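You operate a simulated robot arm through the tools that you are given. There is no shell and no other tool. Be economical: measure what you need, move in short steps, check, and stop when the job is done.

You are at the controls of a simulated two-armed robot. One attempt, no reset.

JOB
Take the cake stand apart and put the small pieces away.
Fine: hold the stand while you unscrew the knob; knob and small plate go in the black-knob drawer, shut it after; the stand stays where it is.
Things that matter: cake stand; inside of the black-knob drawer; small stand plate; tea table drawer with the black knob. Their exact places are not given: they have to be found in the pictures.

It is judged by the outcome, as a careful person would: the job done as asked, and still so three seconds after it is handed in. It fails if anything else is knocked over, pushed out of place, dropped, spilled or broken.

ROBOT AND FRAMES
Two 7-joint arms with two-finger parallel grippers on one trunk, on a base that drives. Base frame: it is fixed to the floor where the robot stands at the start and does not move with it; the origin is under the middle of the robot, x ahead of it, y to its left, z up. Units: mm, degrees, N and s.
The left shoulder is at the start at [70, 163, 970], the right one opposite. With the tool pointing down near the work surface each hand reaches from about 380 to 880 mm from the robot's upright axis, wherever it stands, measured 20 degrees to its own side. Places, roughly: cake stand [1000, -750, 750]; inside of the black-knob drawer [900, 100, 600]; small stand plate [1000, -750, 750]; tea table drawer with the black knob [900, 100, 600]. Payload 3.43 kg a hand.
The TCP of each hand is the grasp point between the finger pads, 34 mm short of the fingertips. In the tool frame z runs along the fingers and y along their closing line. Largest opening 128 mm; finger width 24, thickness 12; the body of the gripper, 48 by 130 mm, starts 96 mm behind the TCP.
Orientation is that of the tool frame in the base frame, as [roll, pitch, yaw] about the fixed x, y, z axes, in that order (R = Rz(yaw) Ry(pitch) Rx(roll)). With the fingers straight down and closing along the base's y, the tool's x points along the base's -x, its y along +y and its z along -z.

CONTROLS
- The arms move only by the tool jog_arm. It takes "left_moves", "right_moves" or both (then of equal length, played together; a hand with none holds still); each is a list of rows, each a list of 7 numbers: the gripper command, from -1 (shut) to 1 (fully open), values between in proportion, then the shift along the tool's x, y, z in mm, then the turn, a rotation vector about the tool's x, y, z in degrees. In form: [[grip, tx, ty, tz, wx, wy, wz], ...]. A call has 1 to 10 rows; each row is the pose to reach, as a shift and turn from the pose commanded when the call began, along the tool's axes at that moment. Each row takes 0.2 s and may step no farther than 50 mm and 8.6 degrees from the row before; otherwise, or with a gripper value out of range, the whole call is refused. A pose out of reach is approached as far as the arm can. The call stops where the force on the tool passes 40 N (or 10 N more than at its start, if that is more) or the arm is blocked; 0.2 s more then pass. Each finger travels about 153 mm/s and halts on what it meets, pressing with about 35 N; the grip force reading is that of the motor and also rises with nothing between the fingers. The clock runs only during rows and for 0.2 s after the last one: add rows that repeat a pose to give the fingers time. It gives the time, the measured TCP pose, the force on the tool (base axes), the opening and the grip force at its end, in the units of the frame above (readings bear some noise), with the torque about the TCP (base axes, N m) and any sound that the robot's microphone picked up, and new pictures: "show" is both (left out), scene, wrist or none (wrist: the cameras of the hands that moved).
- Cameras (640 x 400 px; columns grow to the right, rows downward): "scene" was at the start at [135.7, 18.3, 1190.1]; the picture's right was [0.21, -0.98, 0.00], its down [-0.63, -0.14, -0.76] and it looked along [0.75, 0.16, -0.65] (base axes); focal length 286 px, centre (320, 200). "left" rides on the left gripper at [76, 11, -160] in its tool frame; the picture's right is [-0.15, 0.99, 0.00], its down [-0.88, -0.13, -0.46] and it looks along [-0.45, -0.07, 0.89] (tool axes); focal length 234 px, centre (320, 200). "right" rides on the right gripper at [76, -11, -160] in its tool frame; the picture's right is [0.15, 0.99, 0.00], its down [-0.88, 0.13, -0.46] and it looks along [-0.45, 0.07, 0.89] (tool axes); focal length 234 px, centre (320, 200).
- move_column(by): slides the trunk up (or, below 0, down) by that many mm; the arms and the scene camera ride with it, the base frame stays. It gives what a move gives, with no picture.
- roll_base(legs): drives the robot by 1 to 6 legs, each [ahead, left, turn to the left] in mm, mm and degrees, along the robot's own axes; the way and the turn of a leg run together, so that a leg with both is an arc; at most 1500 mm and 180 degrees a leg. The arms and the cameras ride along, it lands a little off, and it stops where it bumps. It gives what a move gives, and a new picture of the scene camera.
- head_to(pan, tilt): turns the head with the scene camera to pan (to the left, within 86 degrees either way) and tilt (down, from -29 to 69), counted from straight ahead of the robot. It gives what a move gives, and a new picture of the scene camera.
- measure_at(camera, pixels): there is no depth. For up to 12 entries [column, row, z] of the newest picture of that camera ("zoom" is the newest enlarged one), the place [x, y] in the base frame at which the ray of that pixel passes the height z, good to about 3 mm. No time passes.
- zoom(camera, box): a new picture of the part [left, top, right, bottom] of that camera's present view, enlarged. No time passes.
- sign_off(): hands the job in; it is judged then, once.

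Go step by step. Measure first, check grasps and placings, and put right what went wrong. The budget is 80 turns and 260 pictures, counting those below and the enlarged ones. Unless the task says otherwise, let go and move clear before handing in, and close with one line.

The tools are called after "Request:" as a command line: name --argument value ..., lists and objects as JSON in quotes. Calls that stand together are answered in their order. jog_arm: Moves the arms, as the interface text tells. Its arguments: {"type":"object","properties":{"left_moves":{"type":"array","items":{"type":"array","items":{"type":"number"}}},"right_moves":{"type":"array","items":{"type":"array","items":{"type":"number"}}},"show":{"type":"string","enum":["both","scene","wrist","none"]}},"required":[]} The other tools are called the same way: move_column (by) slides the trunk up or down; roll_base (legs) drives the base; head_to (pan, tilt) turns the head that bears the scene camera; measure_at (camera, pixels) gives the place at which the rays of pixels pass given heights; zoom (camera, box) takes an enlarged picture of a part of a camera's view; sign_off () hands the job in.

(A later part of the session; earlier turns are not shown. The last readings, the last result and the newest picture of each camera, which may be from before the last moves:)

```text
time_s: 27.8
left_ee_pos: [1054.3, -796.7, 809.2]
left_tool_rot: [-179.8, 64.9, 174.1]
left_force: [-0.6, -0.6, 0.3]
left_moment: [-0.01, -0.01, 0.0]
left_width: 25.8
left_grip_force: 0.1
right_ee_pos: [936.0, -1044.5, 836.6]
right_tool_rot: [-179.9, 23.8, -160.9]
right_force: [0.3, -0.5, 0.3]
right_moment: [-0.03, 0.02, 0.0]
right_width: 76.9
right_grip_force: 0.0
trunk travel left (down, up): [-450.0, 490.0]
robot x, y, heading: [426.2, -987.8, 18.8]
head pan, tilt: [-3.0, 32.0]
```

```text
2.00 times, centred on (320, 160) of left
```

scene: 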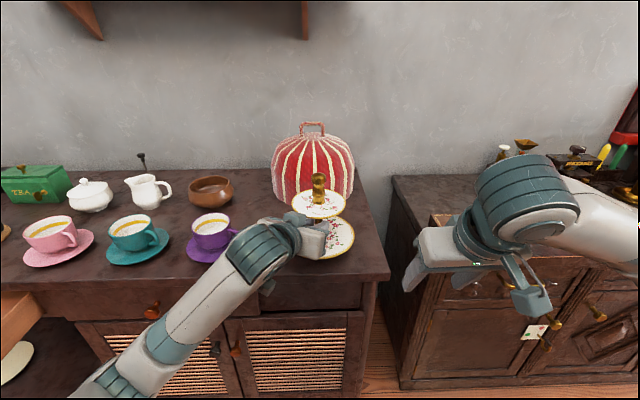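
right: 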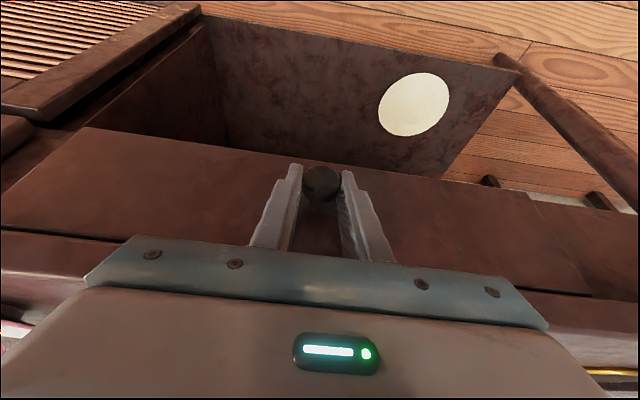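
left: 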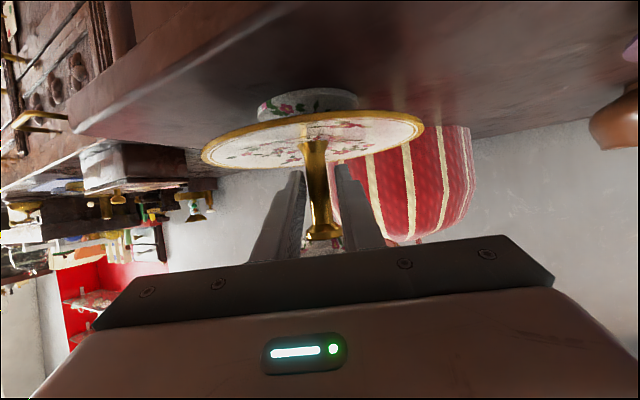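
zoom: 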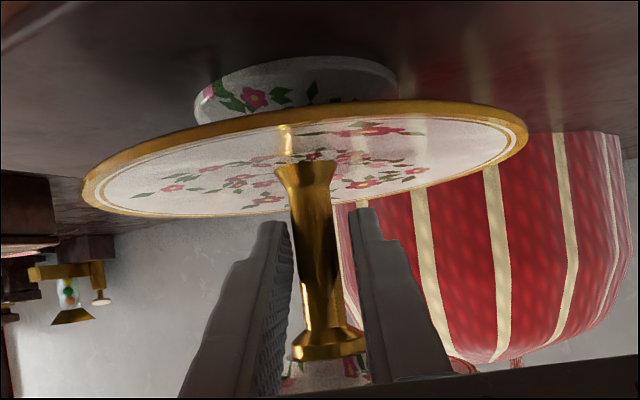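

The column is centred between the fingers (25.8 mm gap, no contact). Closing firmly.

Request:
jog_arm --left_moves '[[-0.8, 0, 0, 0, 0, 0, 0], [-1, 0, 0, 0, 0, 0, 0], [-1, 0, 0, 0, 0, 0, 0]]' --show "wrist"

Request:
zoom --camera "scene" --box '[256, 165, 384, 265]'

```text
time_s: 28.6
left_ee_pos: [1053.4, -796.1, 808.3]
left_tool_rot: [-179.8, 64.9, 174.1]
left_force: [-2.0, 0.6, 0.4]
left_moment: [0.15, -0.01, 0.11]
left_width: 16.7
left_grip_force: 35.1
right_ee_pos: [937.7, -1045.7, 837.3]
right_tool_rot: [-179.9, 23.8, -160.9]
right_force: [-0.4, -0.7, -0.3]
right_moment: [-0.02, -0.01, -0.01]
right_width: 76.4
right_grip_force: 0.1
trunk travel left (down, up): [-450.0, 490.0]
robot x, y, heading: [425.4, -991.1, 19.1]
head pan, tilt: [-3.0, 32.0]
```

left: 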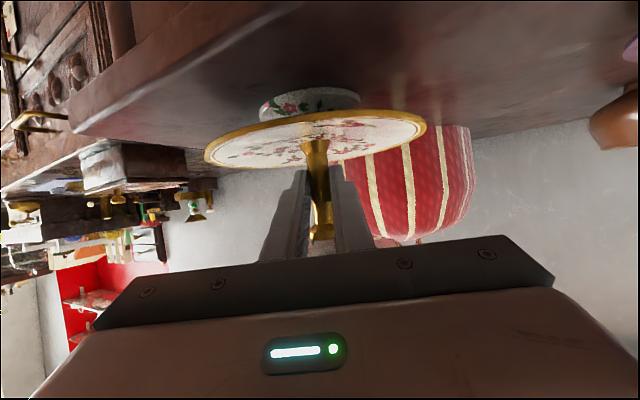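

```text
4.00 times, centred on (320, 215) of scene
```

zoom: 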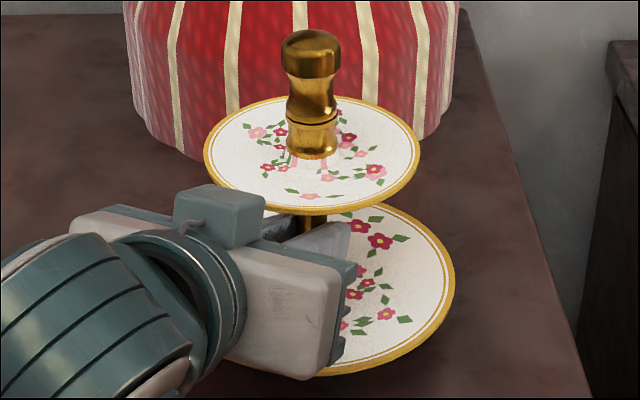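

Stand held (16.7 mm, 35 N) and not visibly shifted. Now bring the right hand up and over the knob, pointing straight down.

Request:
jog_arm --right_moves '[[0.2, -15.5, 0, -35, 0, 8, 0], [0.2, -31, 0, -70, 0, 16, 0], [0.2, -46.5, 0, -105, 0, 24, 0], [0.2, -62, 0, -140, 0, 24, 0], [0.2, -92.3, 31.2, -126.5, 0, 24, 0], [0.2, -122.6, 62.4, -113, 0, 24, 0], [0.2, -153, 93.5, -99.5, 0, 24, 0], [0.2, -183.3, 124.7, -86, 0, 24, 0], [0.2, -213.6, 155.8, -72.5, 0, 24, 0], [0.2, -244, 187, -59, 0, 24, 0]]'

Request:
zoom --camera "right" --box '[220, 100, 420, 225]'

```text
time_s: 30.8
left_ee_pos: [1053.3, -795.4, 809.1]
left_tool_rot: [-179.7, 65.0, 174.2]
left_force: [0.0, -0.4, 0.6]
left_moment: [0.26, 0.02, -0.04]
left_width: 16.9
left_grip_force: 35.1
right_ee_pos: [1064.3, -802.1, 986.2]
right_tool_rot: [-179.9, -0.2, -161.0]
right_force: [0.1, -0.3, -0.1]
right_moment: [-0.04, -0.01, 0.01]
right_width: 76.6
right_grip_force: 0.2
trunk travel left (down, up): [-450.0, 490.0]
robot x, y, heading: [428.4, -987.8, 18.9]
head pan, tilt: [-3.0, 32.0]
```

scene: 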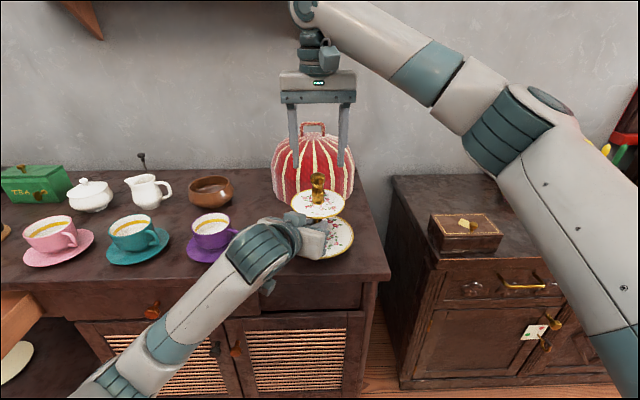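
right: 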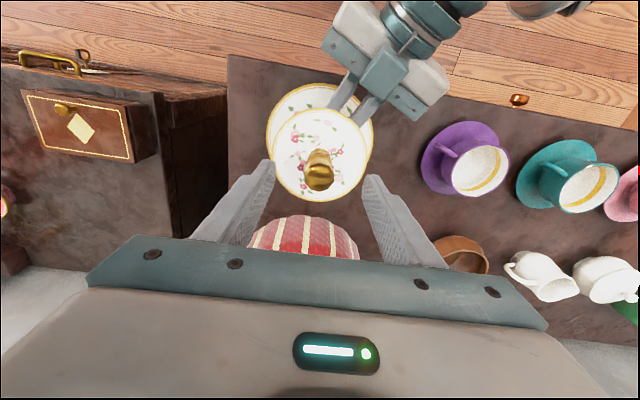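

```text
3.20 times, centred on (320, 162) of right
```

zoom: 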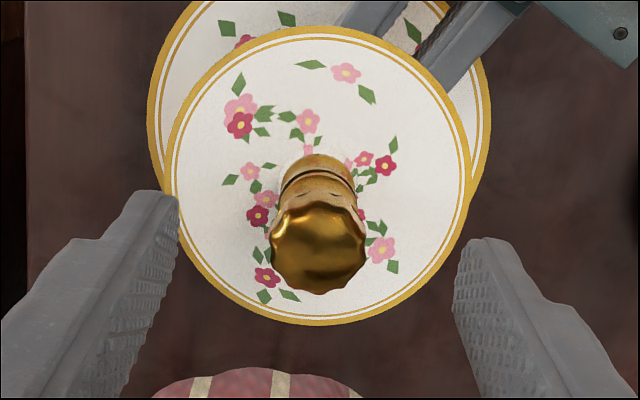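

Knob sits ~6.5 mm forward of the TCP, top at z≈938, head ~29 mm wide. Pre-rotate the wrist +85° (clockwise) and then descend so a long counter-clockwise turn is available.

Request:
jog_arm --right_moves '[[0.2, -6.5, 0, 0, 0, 0, 8.5], [0.2, -6.5, 0, 0, 0, 0, 17], [0.2, -6.5, 0, 0, 0, 0, 25.5], [0.2, -6.5, 0, 0, 0, 0, 34], [0.2, -6.5, 0, 0, 0, 0, 42.5], [0.2, -6.5, 0, 0, 0, 0, 51], [0.2, -6.5, 0, 0, 0, 0, 59.5], [0.2, -6.5, 0, 0, 0, 0, 68], [0.2, -6.5, 0, 0, 0, 0, 76.5], [0.2, -6.5, 0, 0, 0, 0, 85]]'

Request:
zoom --camera "right" --box '[220, 100, 420, 225]'

```text
time_s: 33.0
left_ee_pos: [1055.1, -796.1, 810.2]
left_tool_rot: [-179.8, 65.0, 174.2]
left_force: [-2.0, 0.3, 1.1]
left_moment: [0.11, -0.05, 0.08]
left_width: 16.8
left_grip_force: 34.6
right_ee_pos: [1068.9, -801.5, 988.9]
right_tool_rot: [-179.8, 0.0, 113.9]
right_force: [-0.5, 0.1, 0.4]
right_moment: [-0.03, -0.05, -0.01]
right_width: 76.7
right_grip_force: 0.1
trunk travel left (down, up): [-450.0, 490.0]
robot x, y, heading: [423.9, -992.8, 18.7]
head pan, tilt: [-3.0, 32.0]
```

scene: 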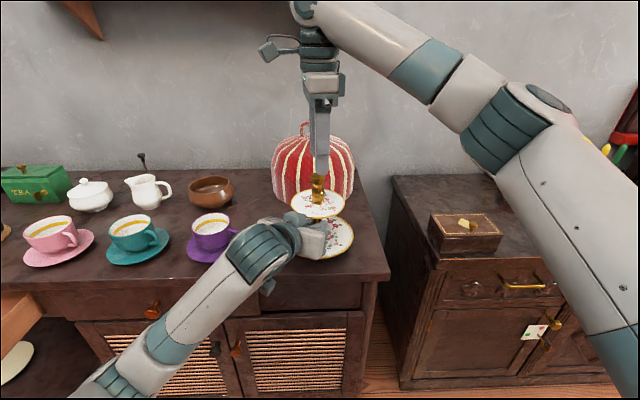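
right: 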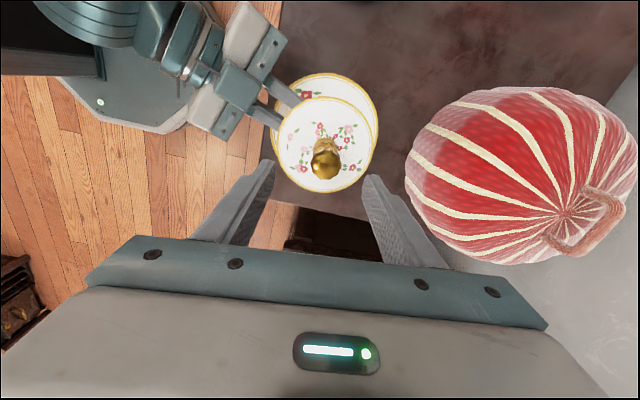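

```text
3.20 times, centred on (320, 162) of right
```

zoom: 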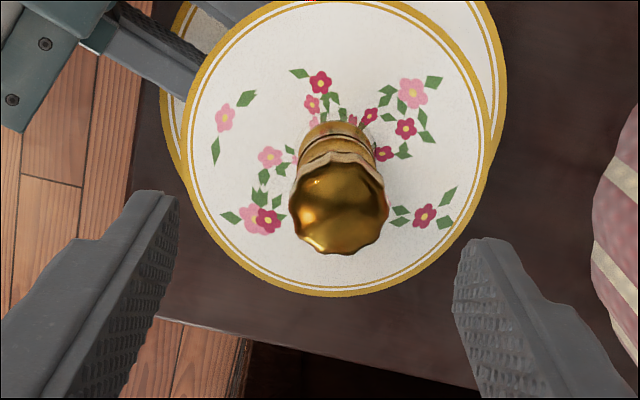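

Second view refines the axis: shift +5 along tool y, +2.5 along tool x, then descend 66 mm.

Request:
jog_arm --right_moves '[[0.2, 2.5, 5, 0, 0, 0, 0], [0.0, 2.5, 5, 35, 0, 0, 0], [-0.2, 2.5, 5, 66, 0, 0, 0], [-0.3, 2.5, 5, 66, 0, 0, 0]]'

Request:
zoom --camera "right" --box '[220, 100, 420, 225]'

Request:
zoom --camera "scene" --box '[270, 120, 370, 200]'

```text
time_s: 34.0
left_ee_pos: [1054.6, -795.8, 809.4]
left_tool_rot: [-179.7, 64.8, 174.2]
left_force: [-0.2, 0.6, 0.6]
left_moment: [0.15, -0.06, 0.08]
left_width: 16.6
left_grip_force: 34.8
right_ee_pos: [1075.6, -795.9, 920.1]
right_tool_rot: [-179.8, 0.0, 114.0]
right_force: [0.0, 0.2, 0.4]
right_moment: [0.02, 0.02, 0.0]
right_width: 44.7
right_grip_force: 0.1
trunk travel left (down, up): [-450.0, 490.0]
robot x, y, heading: [426.1, -992.0, 19.2]
head pan, tilt: [-3.0, 32.0]
```

scene: 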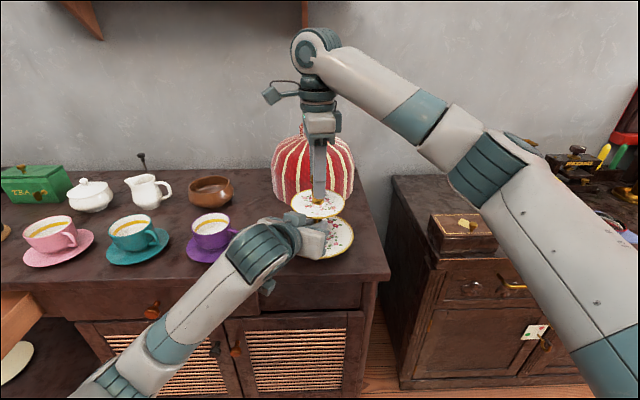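
right: 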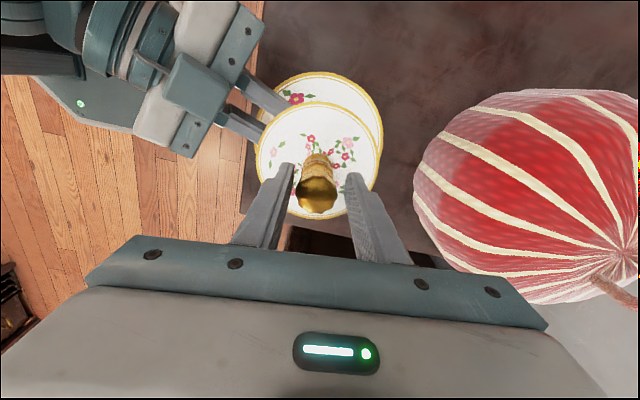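

```text
3.20 times, centred on (320, 162) of right
```

zoom: 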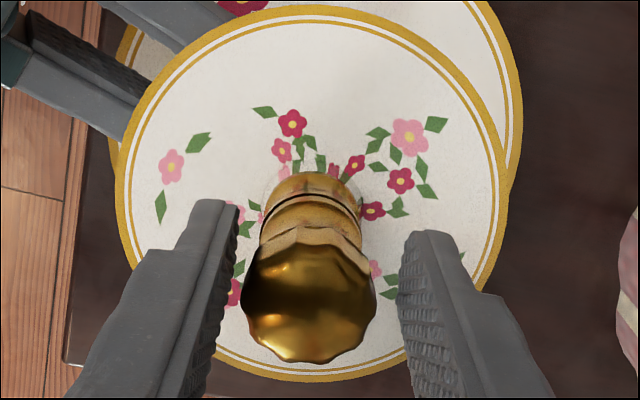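

```text
5.00 times, centred on (320, 160) of scene
```

zoom: 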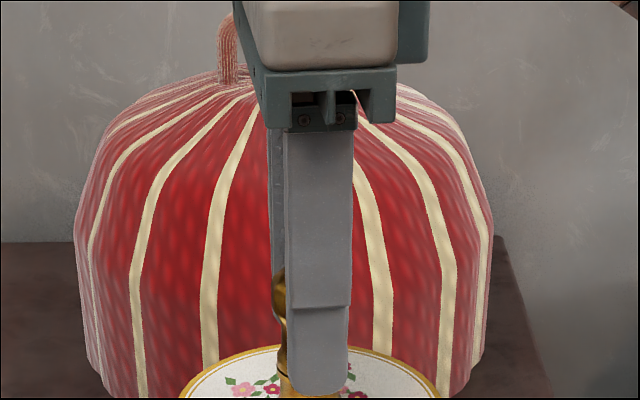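

Knob is ~6 mm off along tool x and −2 mm along y; correcting and closing on the knob.

Request:
jog_arm --right_moves '[[-0.3, 6, -2, 0, 0, 0, 0], [-0.5, 6, -2, 0, 0, 0, 0], [-1, 6, -2, 0, 0, 0, 0], [-1, 6, -2, 0, 0, 0, 0]]'

Request:
zoom --camera "right" --box '[220, 100, 420, 225]'

```text
time_s: 35.0
left_ee_pos: [1054.4, -795.0, 809.3]
left_tool_rot: [-179.8, 65.0, 174.2]
left_force: [5.1, 0.3, 2.2]
left_moment: [0.09, 0.51, 0.08]
left_width: 16.6
left_grip_force: 34.9
right_ee_pos: [1070.9, -790.6, 922.4]
right_tool_rot: [-179.7, 0.0, 114.0]
right_force: [-4.4, -0.1, 0.0]
right_moment: [0.13, -0.24, -0.02]
right_width: 29.4
right_grip_force: 34.9
trunk travel left (down, up): [-450.0, 490.0]
robot x, y, heading: [424.6, -989.2, 18.8]
head pan, tilt: [-3.0, 32.0]
```

scene: 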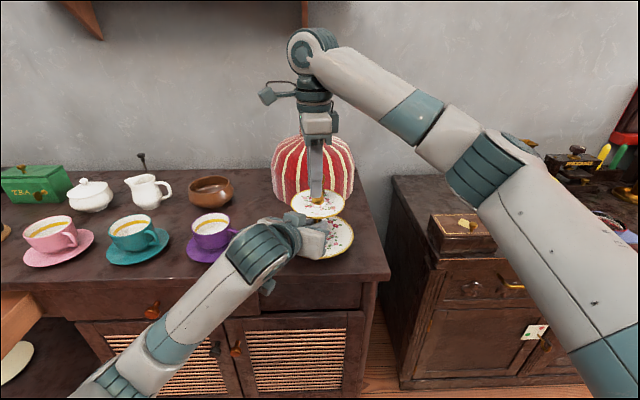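
right: 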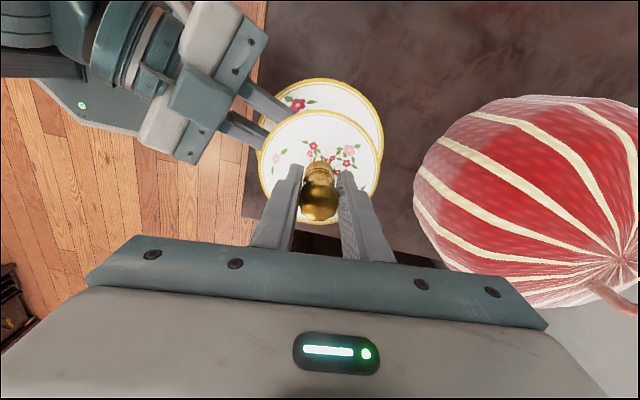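

```text
3.20 times, centred on (320, 162) of right
```

zoom: 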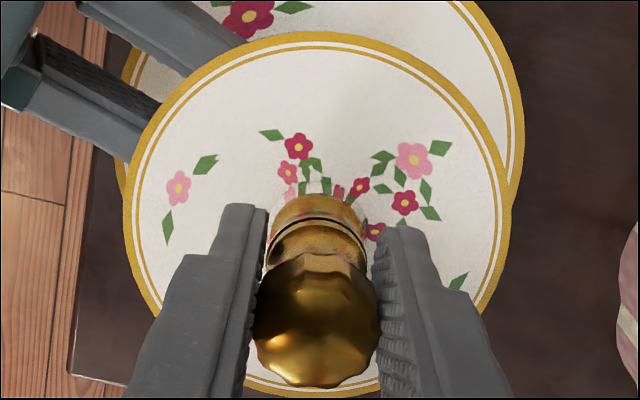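

Knob gripped (29.4 mm, forces small). Turning counter-clockwise 85°.

Request:
jog_arm --right_moves '[[-1, 0, 0, 0, 0, 0, -8.5], [-1, 0, 0, 0, 0, 0, -17], [-1, 0, 0, 0, 0, 0, -25.5], [-1, 0, 0, 0, 0, 0, -34], [-1, 0, 0, 0, 0, 0, -42.5], [-1, 0, 0, 0, 0, 0, -51], [-1, 0, 0, 0, 0, 0, -59.5], [-1, 0, 0, 0, 0, 0, -68], [-1, 0, 0, 0, 0, 0, -76.5], [-1, 0, 0, 0, 0, 0, -85]]'

Request:
zoom --camera "right" --box '[220, 100, 420, 225]'

```text
time_s: 37.2
left_ee_pos: [1052.7, -793.5, 810.7]
left_tool_rot: [-179.9, 65.0, 174.2]
left_force: [6.5, 26.2, 7.3]
left_moment: [-0.72, -0.65, 0.45]
left_width: 17.3
left_grip_force: 35.1
right_ee_pos: [1069.4, -792.6, 923.6]
right_tool_rot: [-179.8, -0.1, -160.9]
right_force: [-2.9, -22.3, 4.5]
right_moment: [-0.65, 0.23, -0.12]
right_width: 29.9
right_grip_force: 34.8
trunk travel left (down, up): [-450.0, 490.0]
robot x, y, heading: [429.0, -992.8, 19.2]
head pan, tilt: [-3.0, 32.0]
```

scene: 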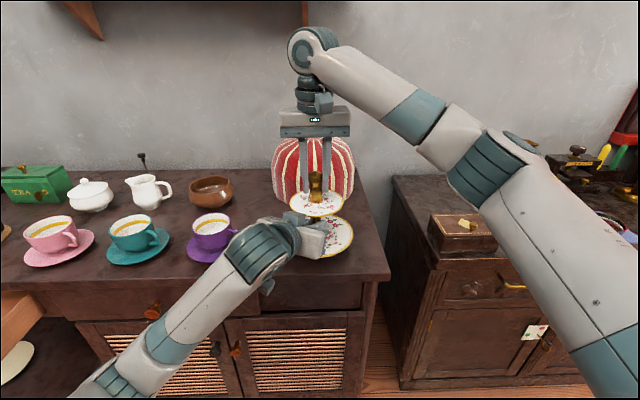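
right: 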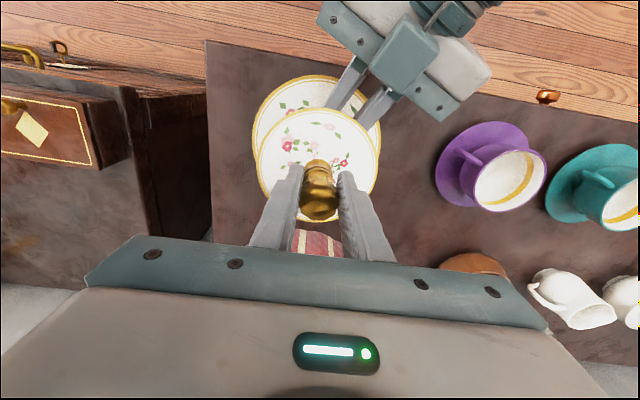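

```text
3.20 times, centred on (320, 162) of right
```

zoom: 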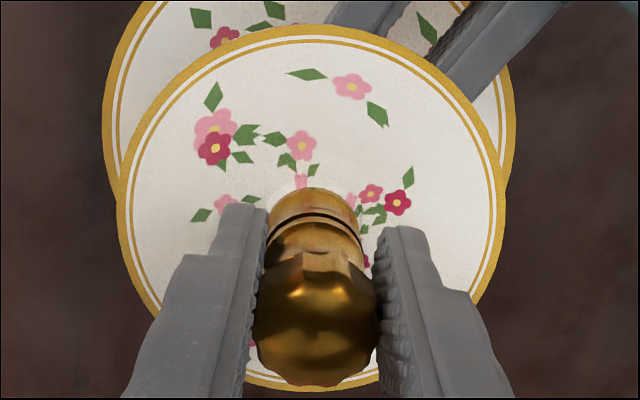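

Knob turned; lateral force −22 N shows the hand sits ~4 mm off-axis. Correct by −4 mm and continue turning.

Request:
jog_arm --right_moves '[[-1, 0, -2, 0, 0, 0, -8.5], [-1, 0, -4, 0, 0, 0, -17], [-1, 0, -4, 0, 0, 0, -25.5], [-1, 0, -4, 0, 0, 0, -34], [-1, 0, -4, 0, 0, 0, -42.5], [-1, 0, -4, 0, 0, 0, -51], [-1, 0, -4, 0, 0, 0, -59.5], [-1, 0, -4, 0, 0, 0, -68], [-1, 0, -4, 0, 0, 0, -76.5], [-1, 0, -4, 0, 0, 0, -85]]'

Request:
zoom --camera "right" --box '[220, 100, 420, 225]'

```text
time_s: 39.4
left_ee_pos: [1051.7, -795.9, 810.2]
left_tool_rot: [-179.7, 64.9, 174.3]
left_force: [-20.6, 28.9, 7.1]
left_moment: [-0.71, -0.52, 0.59]
left_width: 17.4
left_grip_force: 34.9
right_ee_pos: [1069.4, -798.2, 923.3]
right_tool_rot: [179.9, -0.2, -75.9]
right_force: [14.7, -21.9, 10.1]
right_moment: [-0.47, -0.45, -0.08]
right_width: 29.5
right_grip_force: 34.2
trunk travel left (down, up): [-450.0, 490.0]
robot x, y, heading: [426.5, -988.7, 19.0]
head pan, tilt: [-3.0, 32.0]
```

scene: 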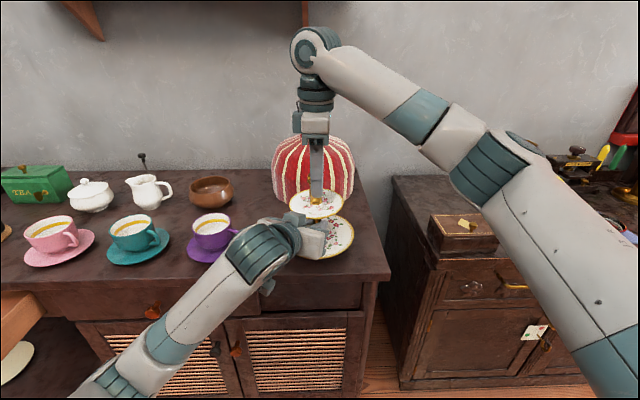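
right: 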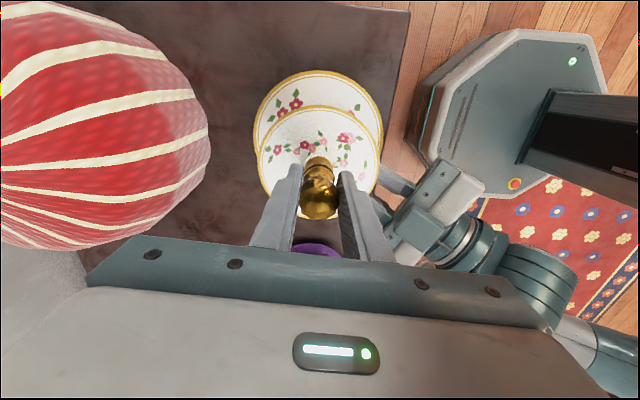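

```text
3.20 times, centred on (320, 162) of right
```

zoom: 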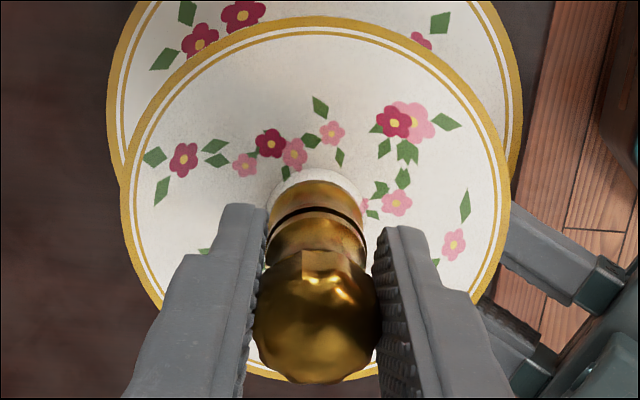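

The knob is visibly rising (white neck appears at zoom (315,180)) and pushing up. Continue turning with a small re-centring and lift.

Request:
jog_arm --right_moves '[[-1, 3, -1, -1, 0, 0, -8.5], [-1, 3, -1, -1.5, 0, 0, -17], [-1, 3, -1, -2, 0, 0, -25.5], [-1, 3, -1, -2, 0, 0, -34], [-1, 3, -1, -2.5, 0, 0, -42.5], [-1, 3, -1, -2.5, 0, 0, -51], [-1, 3, -1, -3, 0, 0, -59.5], [-1, 3, -1, -3, 0, 0, -68], [-1, 3, -1, -3.5, 0, 0, -76.5], [-1, 3, -1, -4, 0, 0, -85]]'

Request:
zoom --camera "right" --box '[220, 100, 420, 225]'

```text
time_s: 41.6
left_ee_pos: [1053.4, -797.3, 810.6]
left_tool_rot: [-179.9, 65.0, 174.0]
left_force: [-6.4, -8.3, 11.8]
left_moment: [0.59, -0.26, -0.02]
left_width: 16.8
left_grip_force: 34.0
right_ee_pos: [1073.6, -799.3, 926.9]
right_tool_rot: [-180.0, 0.2, 9.3]
right_force: [5.9, 4.7, -8.4]
right_moment: [-0.21, -0.27, 0.0]
right_width: 29.3
right_grip_force: 35.2
trunk travel left (down, up): [-450.0, 490.0]
robot x, y, heading: [424.9, -989.0, 18.9]
head pan, tilt: [-3.0, 32.0]
```

scene: 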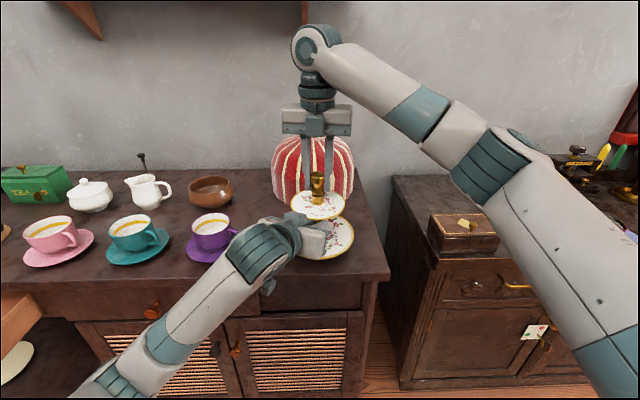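
right: 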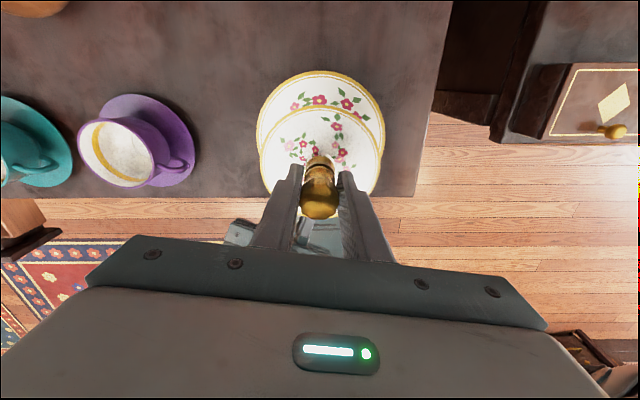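

```text
3.20 times, centred on (320, 162) of right
```

zoom: 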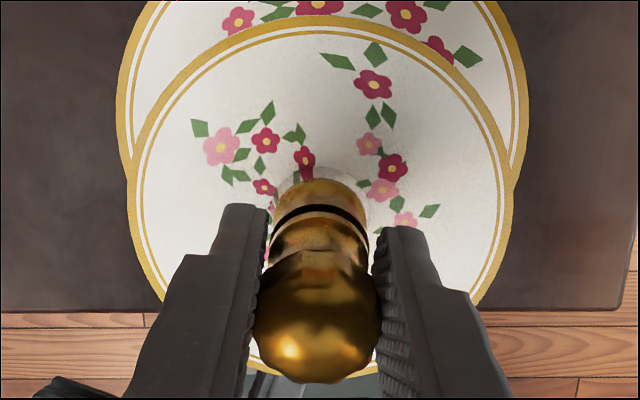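

Works without reach limits so far. Keep turning another 85°.

Request:
jog_arm --right_moves '[[-1, 0, 0, 0, 0, 0, -8.5], [-1, 0, 0, 0, 0, 0, -17], [-1, 0, 0, 0, 0, 0, -25.5], [-1, 0, 0, 0, 0, 0, -34], [-1, 0, 0, 0, 0, 0, -42.5], [-1, 0, 0, 0, 0, 0, -51], [-1, 0, 0, 0, 0, 0, -59.5], [-1, 0, 0, -0.5, 0, 0, -68], [-1, 0, 0, -1, 0, 0, -76.5], [-1, 0, 0, -1, 0, 0, -85]]'

Request:
zoom --camera "right" --box '[220, 100, 420, 225]'

```text
time_s: 43.7
left_ee_pos: [1051.5, -798.3, 810.2]
left_tool_rot: [-180.0, 65.0, 173.5]
left_force: [-8.7, -12.5, 4.3]
left_moment: [1.26, -0.35, 0.25]
left_width: 21.8
left_grip_force: 34.6
right_ee_pos: [1026.3, -814.0, 930.5]
right_tool_rot: [179.3, -0.6, 81.9]
right_force: [7.0, 14.3, 6.3]
right_moment: [0.4, -0.34, 0.0]
right_width: 30.6
right_grip_force: 34.8
right hand out of reach, approached as far as the arm can: row 8, 9, 10
trunk travel left (down, up): [-450.0, 490.0]
robot x, y, heading: [427.2, -988.5, 18.8]
head pan, tilt: [-3.0, 32.0]
stopped in row 10 (left hand): the force on the tool passed its limit (the readings are from after the stop); the commanded pose is now the measured one
```

scene: 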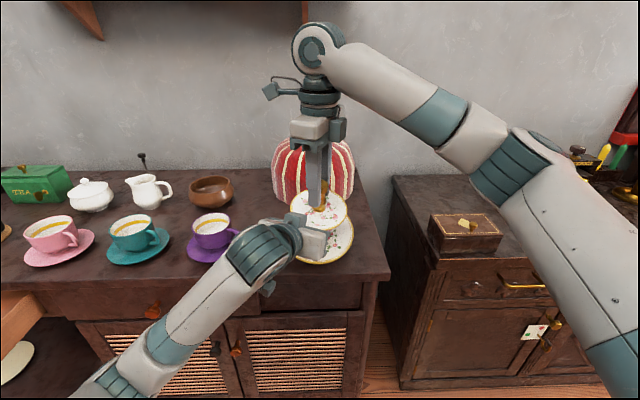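
right: 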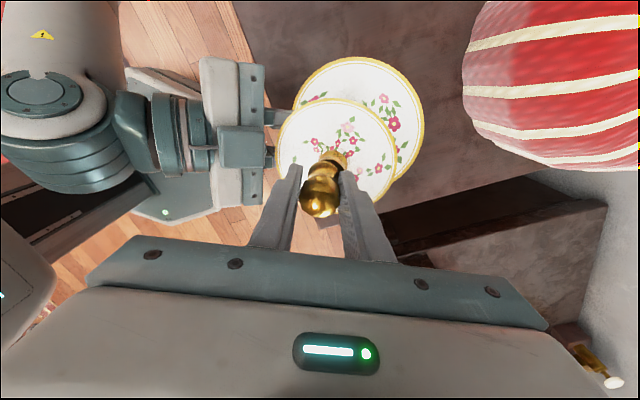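

```text
3.20 times, centred on (320, 162) of right
```

zoom: 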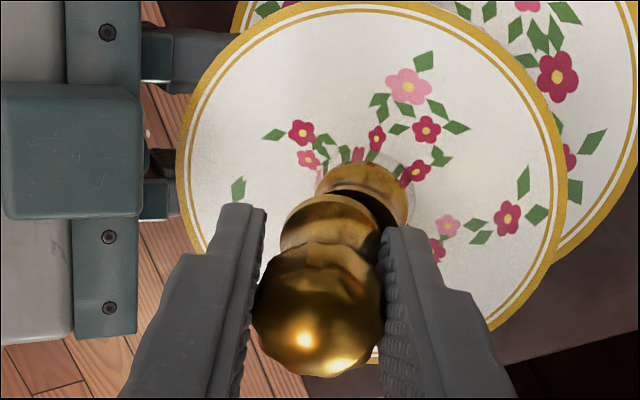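

The wrist hit its limit and the arm drifted ~45 mm, tilting the stand (left width 21.8). I'll immediately ease the hand back to the axis, rotating back out of the limit, before letting go.

Request:
jog_arm --right_moves '[[-1, 4, 9, 0, 0, 0, 6], [-1, 8, 18, 0, 0, 0, 12], [-1, 12, 27, 0, 0, 0, 18], [-1, 16, 35, 0, 0, 0, 24], [-1, 20, 43, 0, 0, 0, 30]]'

Request:
zoom --camera "left" --box '[200, 60, 440, 260]'

Request:
zoom --camera "scene" --box '[256, 165, 384, 265]'

```text
time_s: 44.9
left_ee_pos: [1052.6, -795.5, 807.0]
left_tool_rot: [-179.9, 64.7, 173.9]
left_force: [11.9, -3.9, -8.3]
left_moment: [0.56, 0.96, -0.05]
left_width: 16.9
left_grip_force: 34.9
right_ee_pos: [1073.2, -800.6, 929.0]
right_tool_rot: [179.8, -0.3, 51.9]
right_force: [-11.0, 5.2, 2.9]
right_moment: [-0.08, 0.55, 0.03]
right_width: 29.6
right_grip_force: 35.3
trunk travel left (down, up): [-450.0, 490.0]
robot x, y, heading: [425.2, -991.1, 19.1]
head pan, tilt: [-3.0, 32.0]
```

scene: 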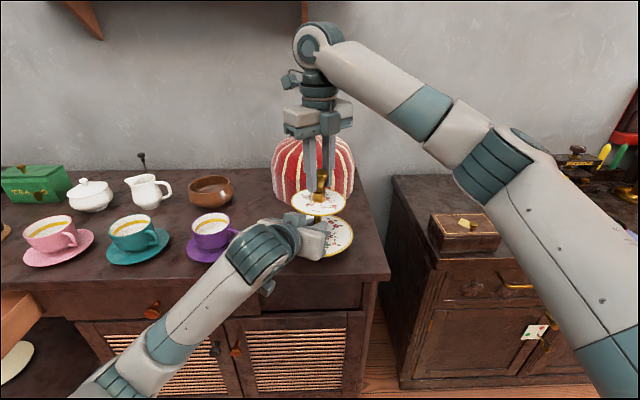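
right: 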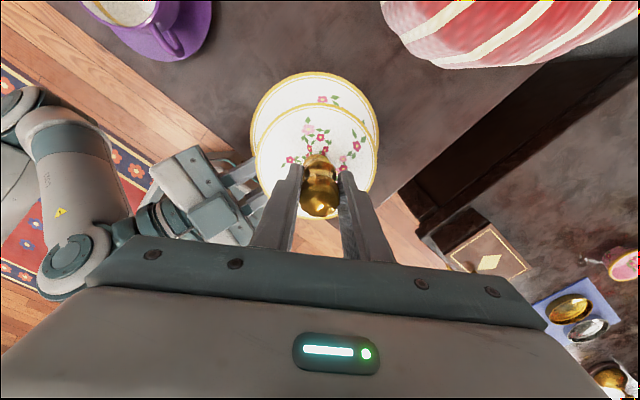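

```text
2.00 times, centred on (320, 160) of left
```

zoom: 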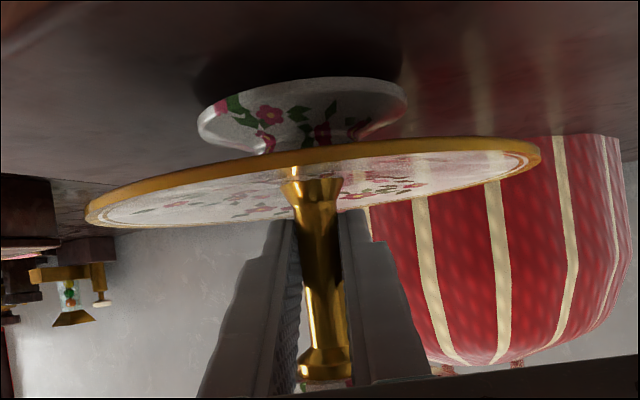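

```text
4.00 times, centred on (320, 215) of scene
```

zoom: 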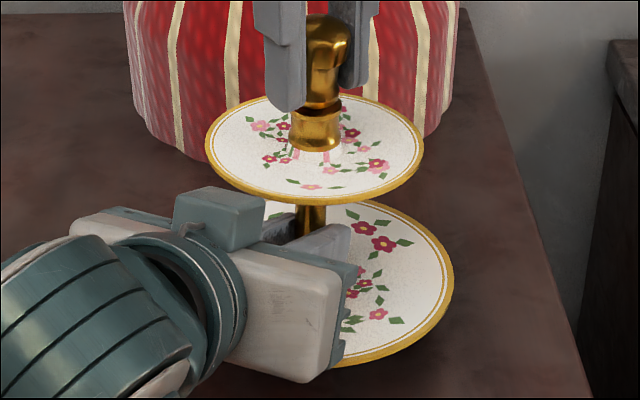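

The knob now appears separated and skewed from the collar (zoom (320,100)). Test-lift it gently by 8 mm.

Request:
jog_arm --right_moves '[[-1, 0, 0, -3, 0, 0, 0], [-1, 0, 0, -6, 0, 0, 0], [-1, 0, 0, -8, 0, 0, 0]]' --show "wrist"

Request:
zoom --camera "scene" --box '[256, 165, 384, 265]'

Request:
zoom --camera "left" --box '[200, 60, 440, 260]'

```text
time_s: 45.7
left_ee_pos: [1052.2, -794.7, 807.9]
left_tool_rot: [-179.9, 64.7, 173.9]
left_force: [4.4, 0.1, -3.0]
left_moment: [0.0, 0.47, 0.03]
left_width: 16.7
left_grip_force: 34.6
right_ee_pos: [1074.3, -801.6, 937.3]
right_tool_rot: [179.7, -0.4, 51.7]
right_force: [-4.5, -0.2, -2.2]
right_moment: [-0.04, 0.12, -0.01]
right_width: 29.6
right_grip_force: 34.6
trunk travel left (down, up): [-450.0, 490.0]
robot x, y, heading: [425.9, -992.7, 18.9]
head pan, tilt: [-3.0, 32.0]
```

right: 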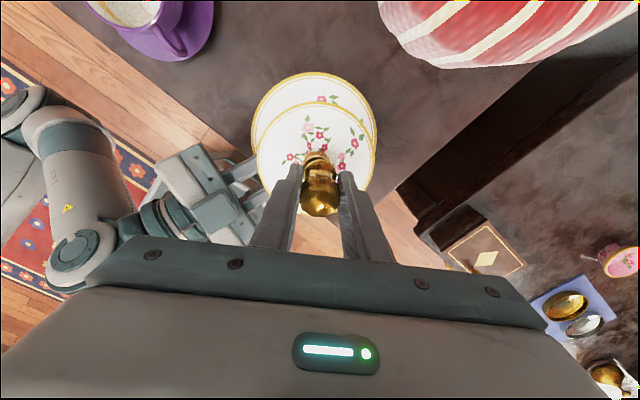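

```text
4.00 times, centred on (320, 215) of scene
```

zoom: 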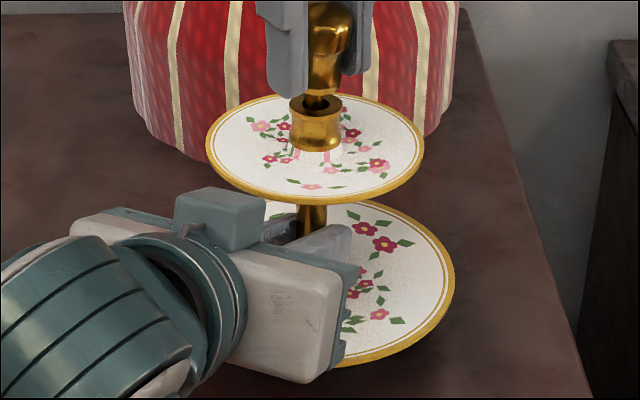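

```text
2.00 times, centred on (320, 160) of left
```

zoom: 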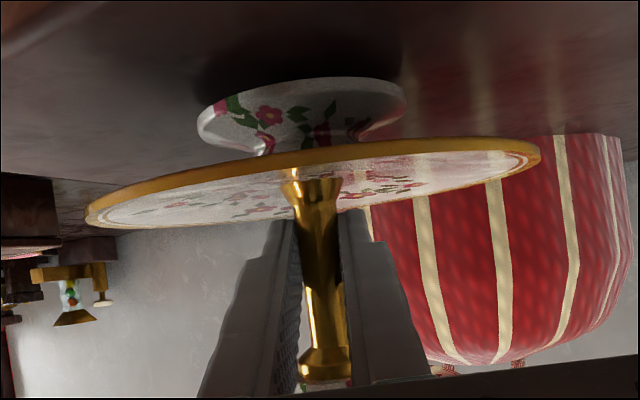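

The knob is free (screw shaft visible at zoom (318,100)). Lifting it clear by 80 mm.

Request:
jog_arm --right_moves '[[-1, 0, 0, -20, 0, 0, 0], [-1, 0, 0, -40, 0, 0, 0], [-1, 0, 0, -60, 0, 0, 0], [-1, 0, 0, -80, 0, 0, 0]]' --show "wrist"

Request:
zoom --camera "scene" --box '[240, 125, 400, 255]'

Request:
zoom --camera "left" --box '[200, 60, 440, 260]'

```text
time_s: 46.7
left_ee_pos: [1051.8, -796.8, 809.1]
left_tool_rot: [-179.9, 64.8, 173.9]
left_force: [-0.2, -0.6, -4.5]
left_moment: [0.0, 0.1, 0.0]
left_width: 16.8
left_grip_force: 35.3
right_ee_pos: [1071.9, -802.6, 1018.8]
right_tool_rot: [179.9, -0.4, 51.7]
right_force: [-0.2, -1.9, -0.1]
right_moment: [-0.01, -0.02, 0.02]
right_width: 29.6
right_grip_force: 35.3
trunk travel left (down, up): [-450.0, 490.0]
robot x, y, heading: [429.7, -990.1, 19.2]
head pan, tilt: [-3.0, 32.0]
```

right: 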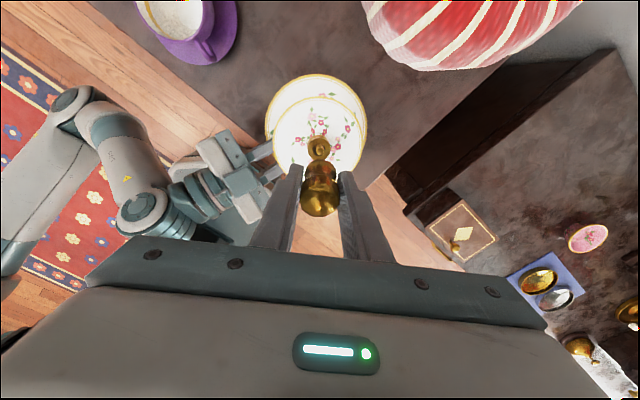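

```text
3.08 times, centred on (320, 190) of scene
```

zoom: 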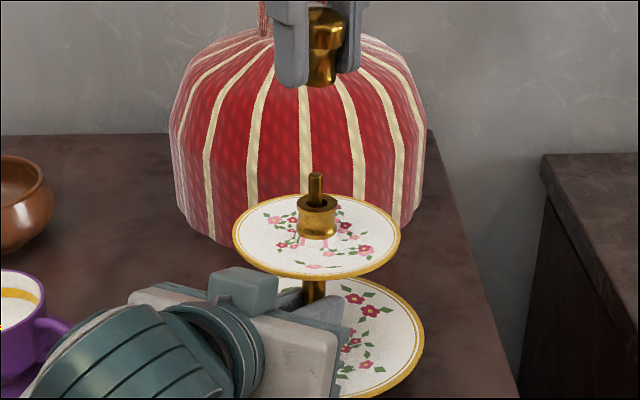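

```text
2.00 times, centred on (320, 160) of left
```

zoom: 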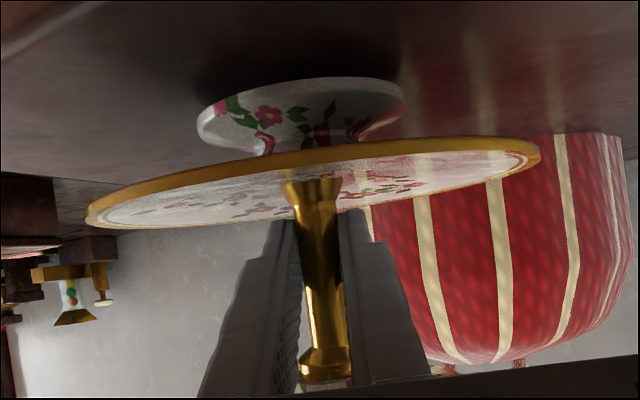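

Stand's weight hangs in the left hand (−4.5 N) — it slid up in the grip a bit. Lower it gently 5 mm to feel for the table.

Request:
jog_arm --left_moves '[[-1, 1.8, 0, 0.85, 0, 0, 0], [-1, 3.6, 0, 1.7, 0, 0, 0], [-1, 4.5, 0, 2.1, 0, 0, 0], [-1, 4.5, 0, 2.1, 0, 0, 0]]' --show "none"

Request:
zoom --camera "left" --box '[200, 60, 440, 260]'

```text
time_s: 47.7
left_ee_pos: [1052.3, -795.9, 802.8]
left_tool_rot: [-180.0, 64.8, 173.9]
left_force: [0.4, 0.2, -2.2]
left_moment: [0.02, -0.13, 0.01]
left_width: 16.7
left_grip_force: 34.9
right_ee_pos: [1071.0, -801.9, 1017.8]
right_tool_rot: [179.8, -0.4, 51.9]
right_force: [0.1, 0.4, -0.2]
right_moment: [-0.04, 0.02, -0.01]
right_width: 29.2
right_grip_force: 35.0
trunk travel left (down, up): [-450.0, 490.0]
robot x, y, heading: [425.9, -991.7, 18.8]
head pan, tilt: [-3.0, 32.0]
```

```text
2.00 times, centred on (320, 160) of left
```

zoom: 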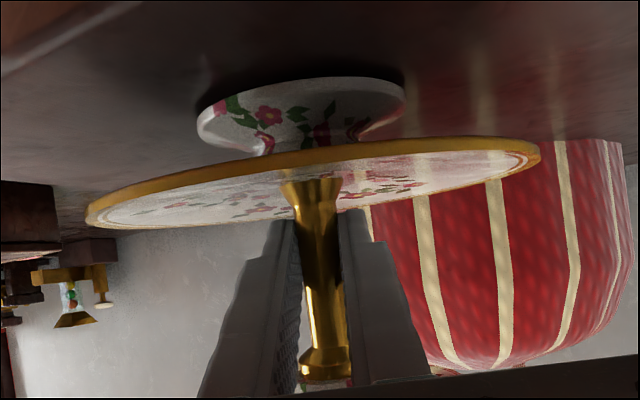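

Request:
jog_arm --left_moves '[[-1, 0.9, 0, 0.42, 0, 0, 0], [-1, 1.8, 0, 0.85, 0, 0, 0], [-1, 1.8, 0, 0.85, 0, 0, 0]]' --show "none"

Request:
zoom --camera "left" --box '[200, 60, 440, 260]'

```text
time_s: 48.5
left_ee_pos: [1052.6, -796.6, 802.1]
left_tool_rot: [-180.0, 65.1, 173.8]
left_force: [4.5, 2.6, 9.2]
left_moment: [0.15, -0.98, 0.16]
left_width: 16.6
left_grip_force: 34.7
right_ee_pos: [1070.6, -801.3, 1017.9]
right_tool_rot: [179.7, -0.6, 51.9]
right_force: [0.0, -0.2, -0.6]
right_moment: [0.0, 0.02, 0.02]
right_width: 29.5
right_grip_force: 34.8
trunk travel left (down, up): [-450.0, 490.0]
robot x, y, heading: [425.3, -988.4, 19.0]
head pan, tilt: [-3.0, 32.0]
```

```text
2.00 times, centred on (320, 160) of left
```

zoom: 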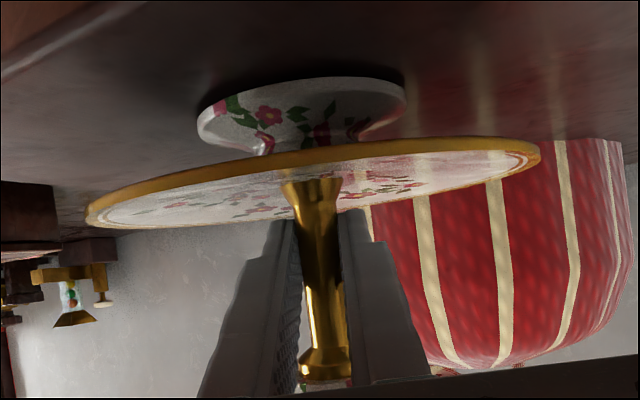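

Foot is now seated (+9 N). Release the column gently and retract along the approach.

Request:
jog_arm --left_moves '[[-0.6, 0, 0, 0, 0, 0, 0], [-0.2, 0, 0, 0, 0, 0, 0], [0.2, 0, 0, 0, 0, 0, 0], [0.2, 0, 0, -35, 0, 0, 0], [0.2, 0, 0, -70, 0, 0, 0], [0.2, 0, 0, -105, 0, 0, 0], [0.2, 0, 0, -135, 0, 0, 0]]'

Request:
zoom --camera "scene" --box '[240, 125, 400, 255]'

Request:
zoom --camera "left" --box '[200, 60, 440, 260]'

```text
time_s: 50.1
left_ee_pos: [936.9, -786.0, 860.6]
left_tool_rot: [-179.9, 64.7, 173.8]
left_force: [-0.3, -0.5, 0.0]
left_moment: [0.02, 0.0, -0.02]
left_width: 76.8
left_grip_force: 0.0
left hand out of reach, approached as far as the arm can: row 7
right_ee_pos: [1071.1, -801.2, 1019.2]
right_tool_rot: [179.8, -0.4, 51.9]
right_force: [-0.5, 0.2, -0.8]
right_moment: [0.01, 0.01, 0.0]
right_width: 29.7
right_grip_force: 34.8
trunk travel left (down, up): [-450.0, 490.0]
robot x, y, heading: [422.4, -988.8, 19.1]
head pan, tilt: [-3.0, 32.0]
```

scene: 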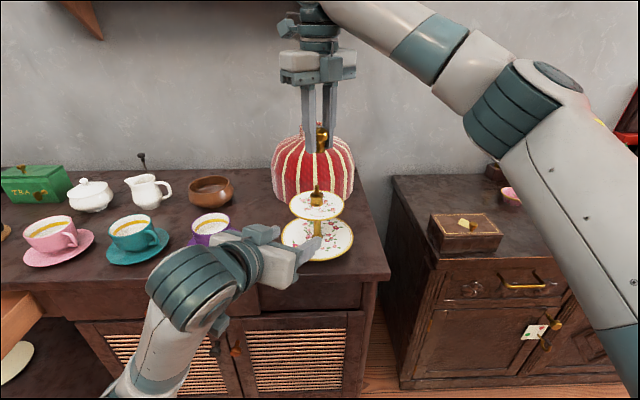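
left: 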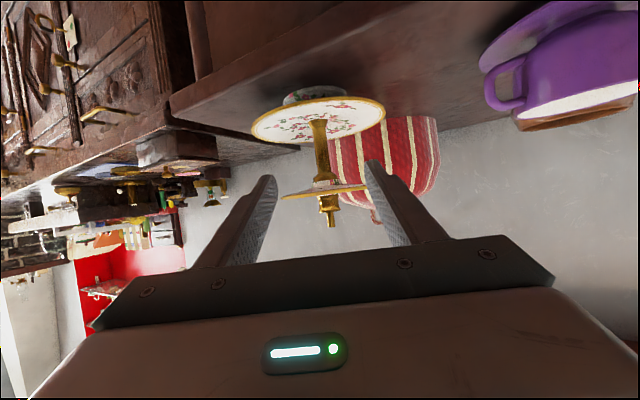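

```text
3.08 times, centred on (320, 190) of scene
```

zoom: 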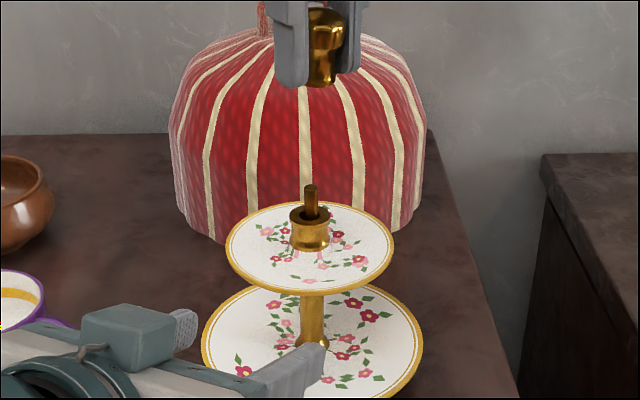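

```text
2.00 times, centred on (320, 160) of left
```

zoom: 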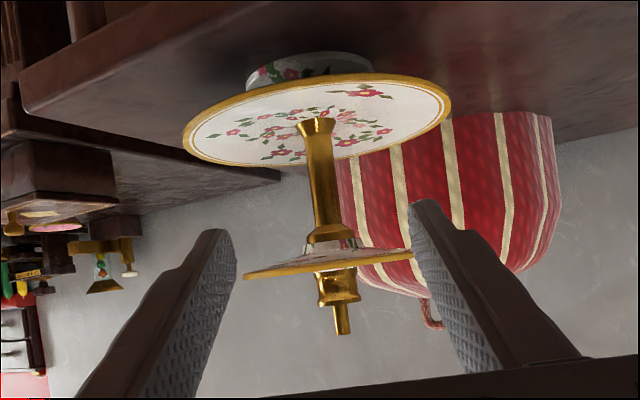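

Stand is upright on the table with the small plate and its collar still on the rod. Move the right hand (with knob) aside and bring the left hand to vertical, raised.

Request:
jog_arm --left_moves '[[0.6, -8, 0, -3.8, -1.58, 7.1, -2.47], [1, -16, 0, -7.6, -3.16, 14.2, -4.93], [1, -24, 0, -11.3, -4.73, 21.3, -7.4], [1, -32, 0, -15, -6.31, 28.4, -9.87], [1, -40, 0, -19, -7.89, 35.5, -12.33], [1, -48, 0, -23, -9.47, 42.6, -14.8], [1, -56, 0, -26, -11.04, 49.7, -17.27], [1, -64, 0, -30, -12.62, 56.8, -19.73], [1, -72.5, 0, -34, -14.2, 63.9, -22.2]]' --right_moves '[[-1, -30.5, 9.4, 0, 0, 0, 8.5], [-1, -61, 18.8, 0, 0, 0, 17], [-1, -91.5, 28.2, 0, 0, 0, 25.5], [-1, -122, 37.6, 0, 0, 0, 34], [-1, -152.5, 47, 0, 0, 0, 42.5], [-1, -183, 56.4, 0, 0, 0, 51], [-1, -213.5, 65.8, 0, 0, 0, 59.5], [-1, -244, 75.2, 0, 0, 0, 68], [-1, -274.5, 84.3, 0, 0, 0, 76.5]]'

Request:
zoom --camera "scene" --box '[240, 150, 400, 280]'

```text
time_s: 52.1
left_ee_pos: [937.9, -786.5, 940.3]
left_tool_rot: [179.8, -0.2, -161.2]
left_force: [0.7, 0.1, -0.5]
left_moment: [0.0, 0.0, -0.01]
left_width: 128.3
left_grip_force: 0.1
right_ee_pos: [968.3, -1070.9, 1018.6]
right_tool_rot: [-179.4, -0.4, -24.8]
right_force: [-0.2, -0.8, -1.1]
right_moment: [0.03, -0.03, -0.01]
right_width: 29.2
right_grip_force: 34.5
trunk travel left (down, up): [-450.0, 490.0]
robot x, y, heading: [423.4, -993.1, 19.0]
head pan, tilt: [-3.0, 32.0]
```

scene: 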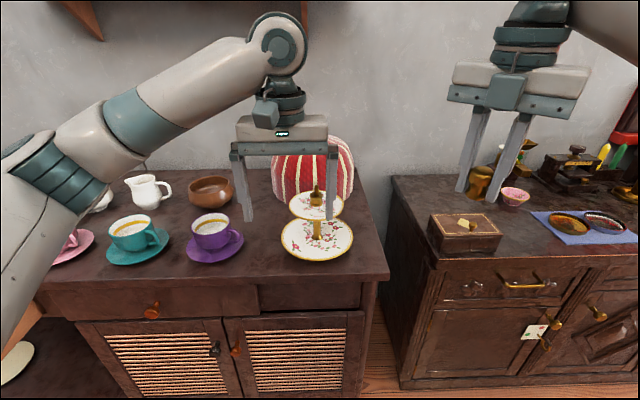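
right: 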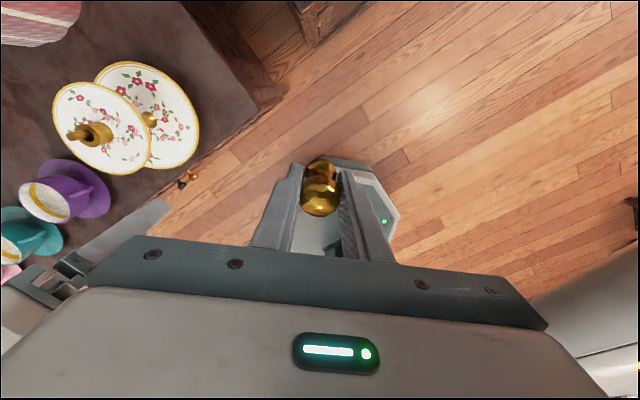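
left: 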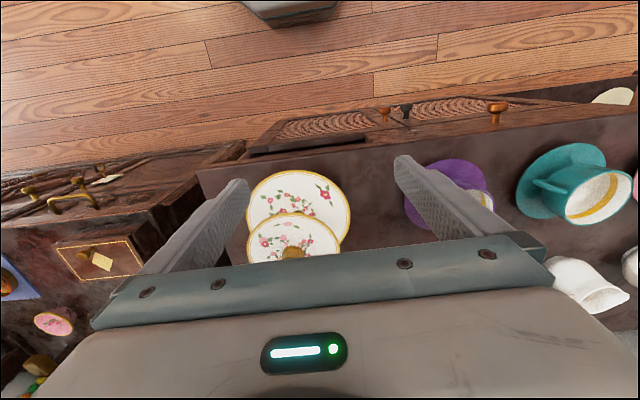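

```text
3.08 times, centred on (320, 215) of scene
```

zoom: 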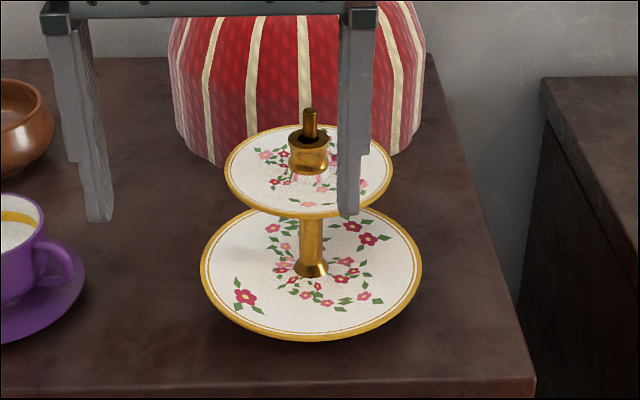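

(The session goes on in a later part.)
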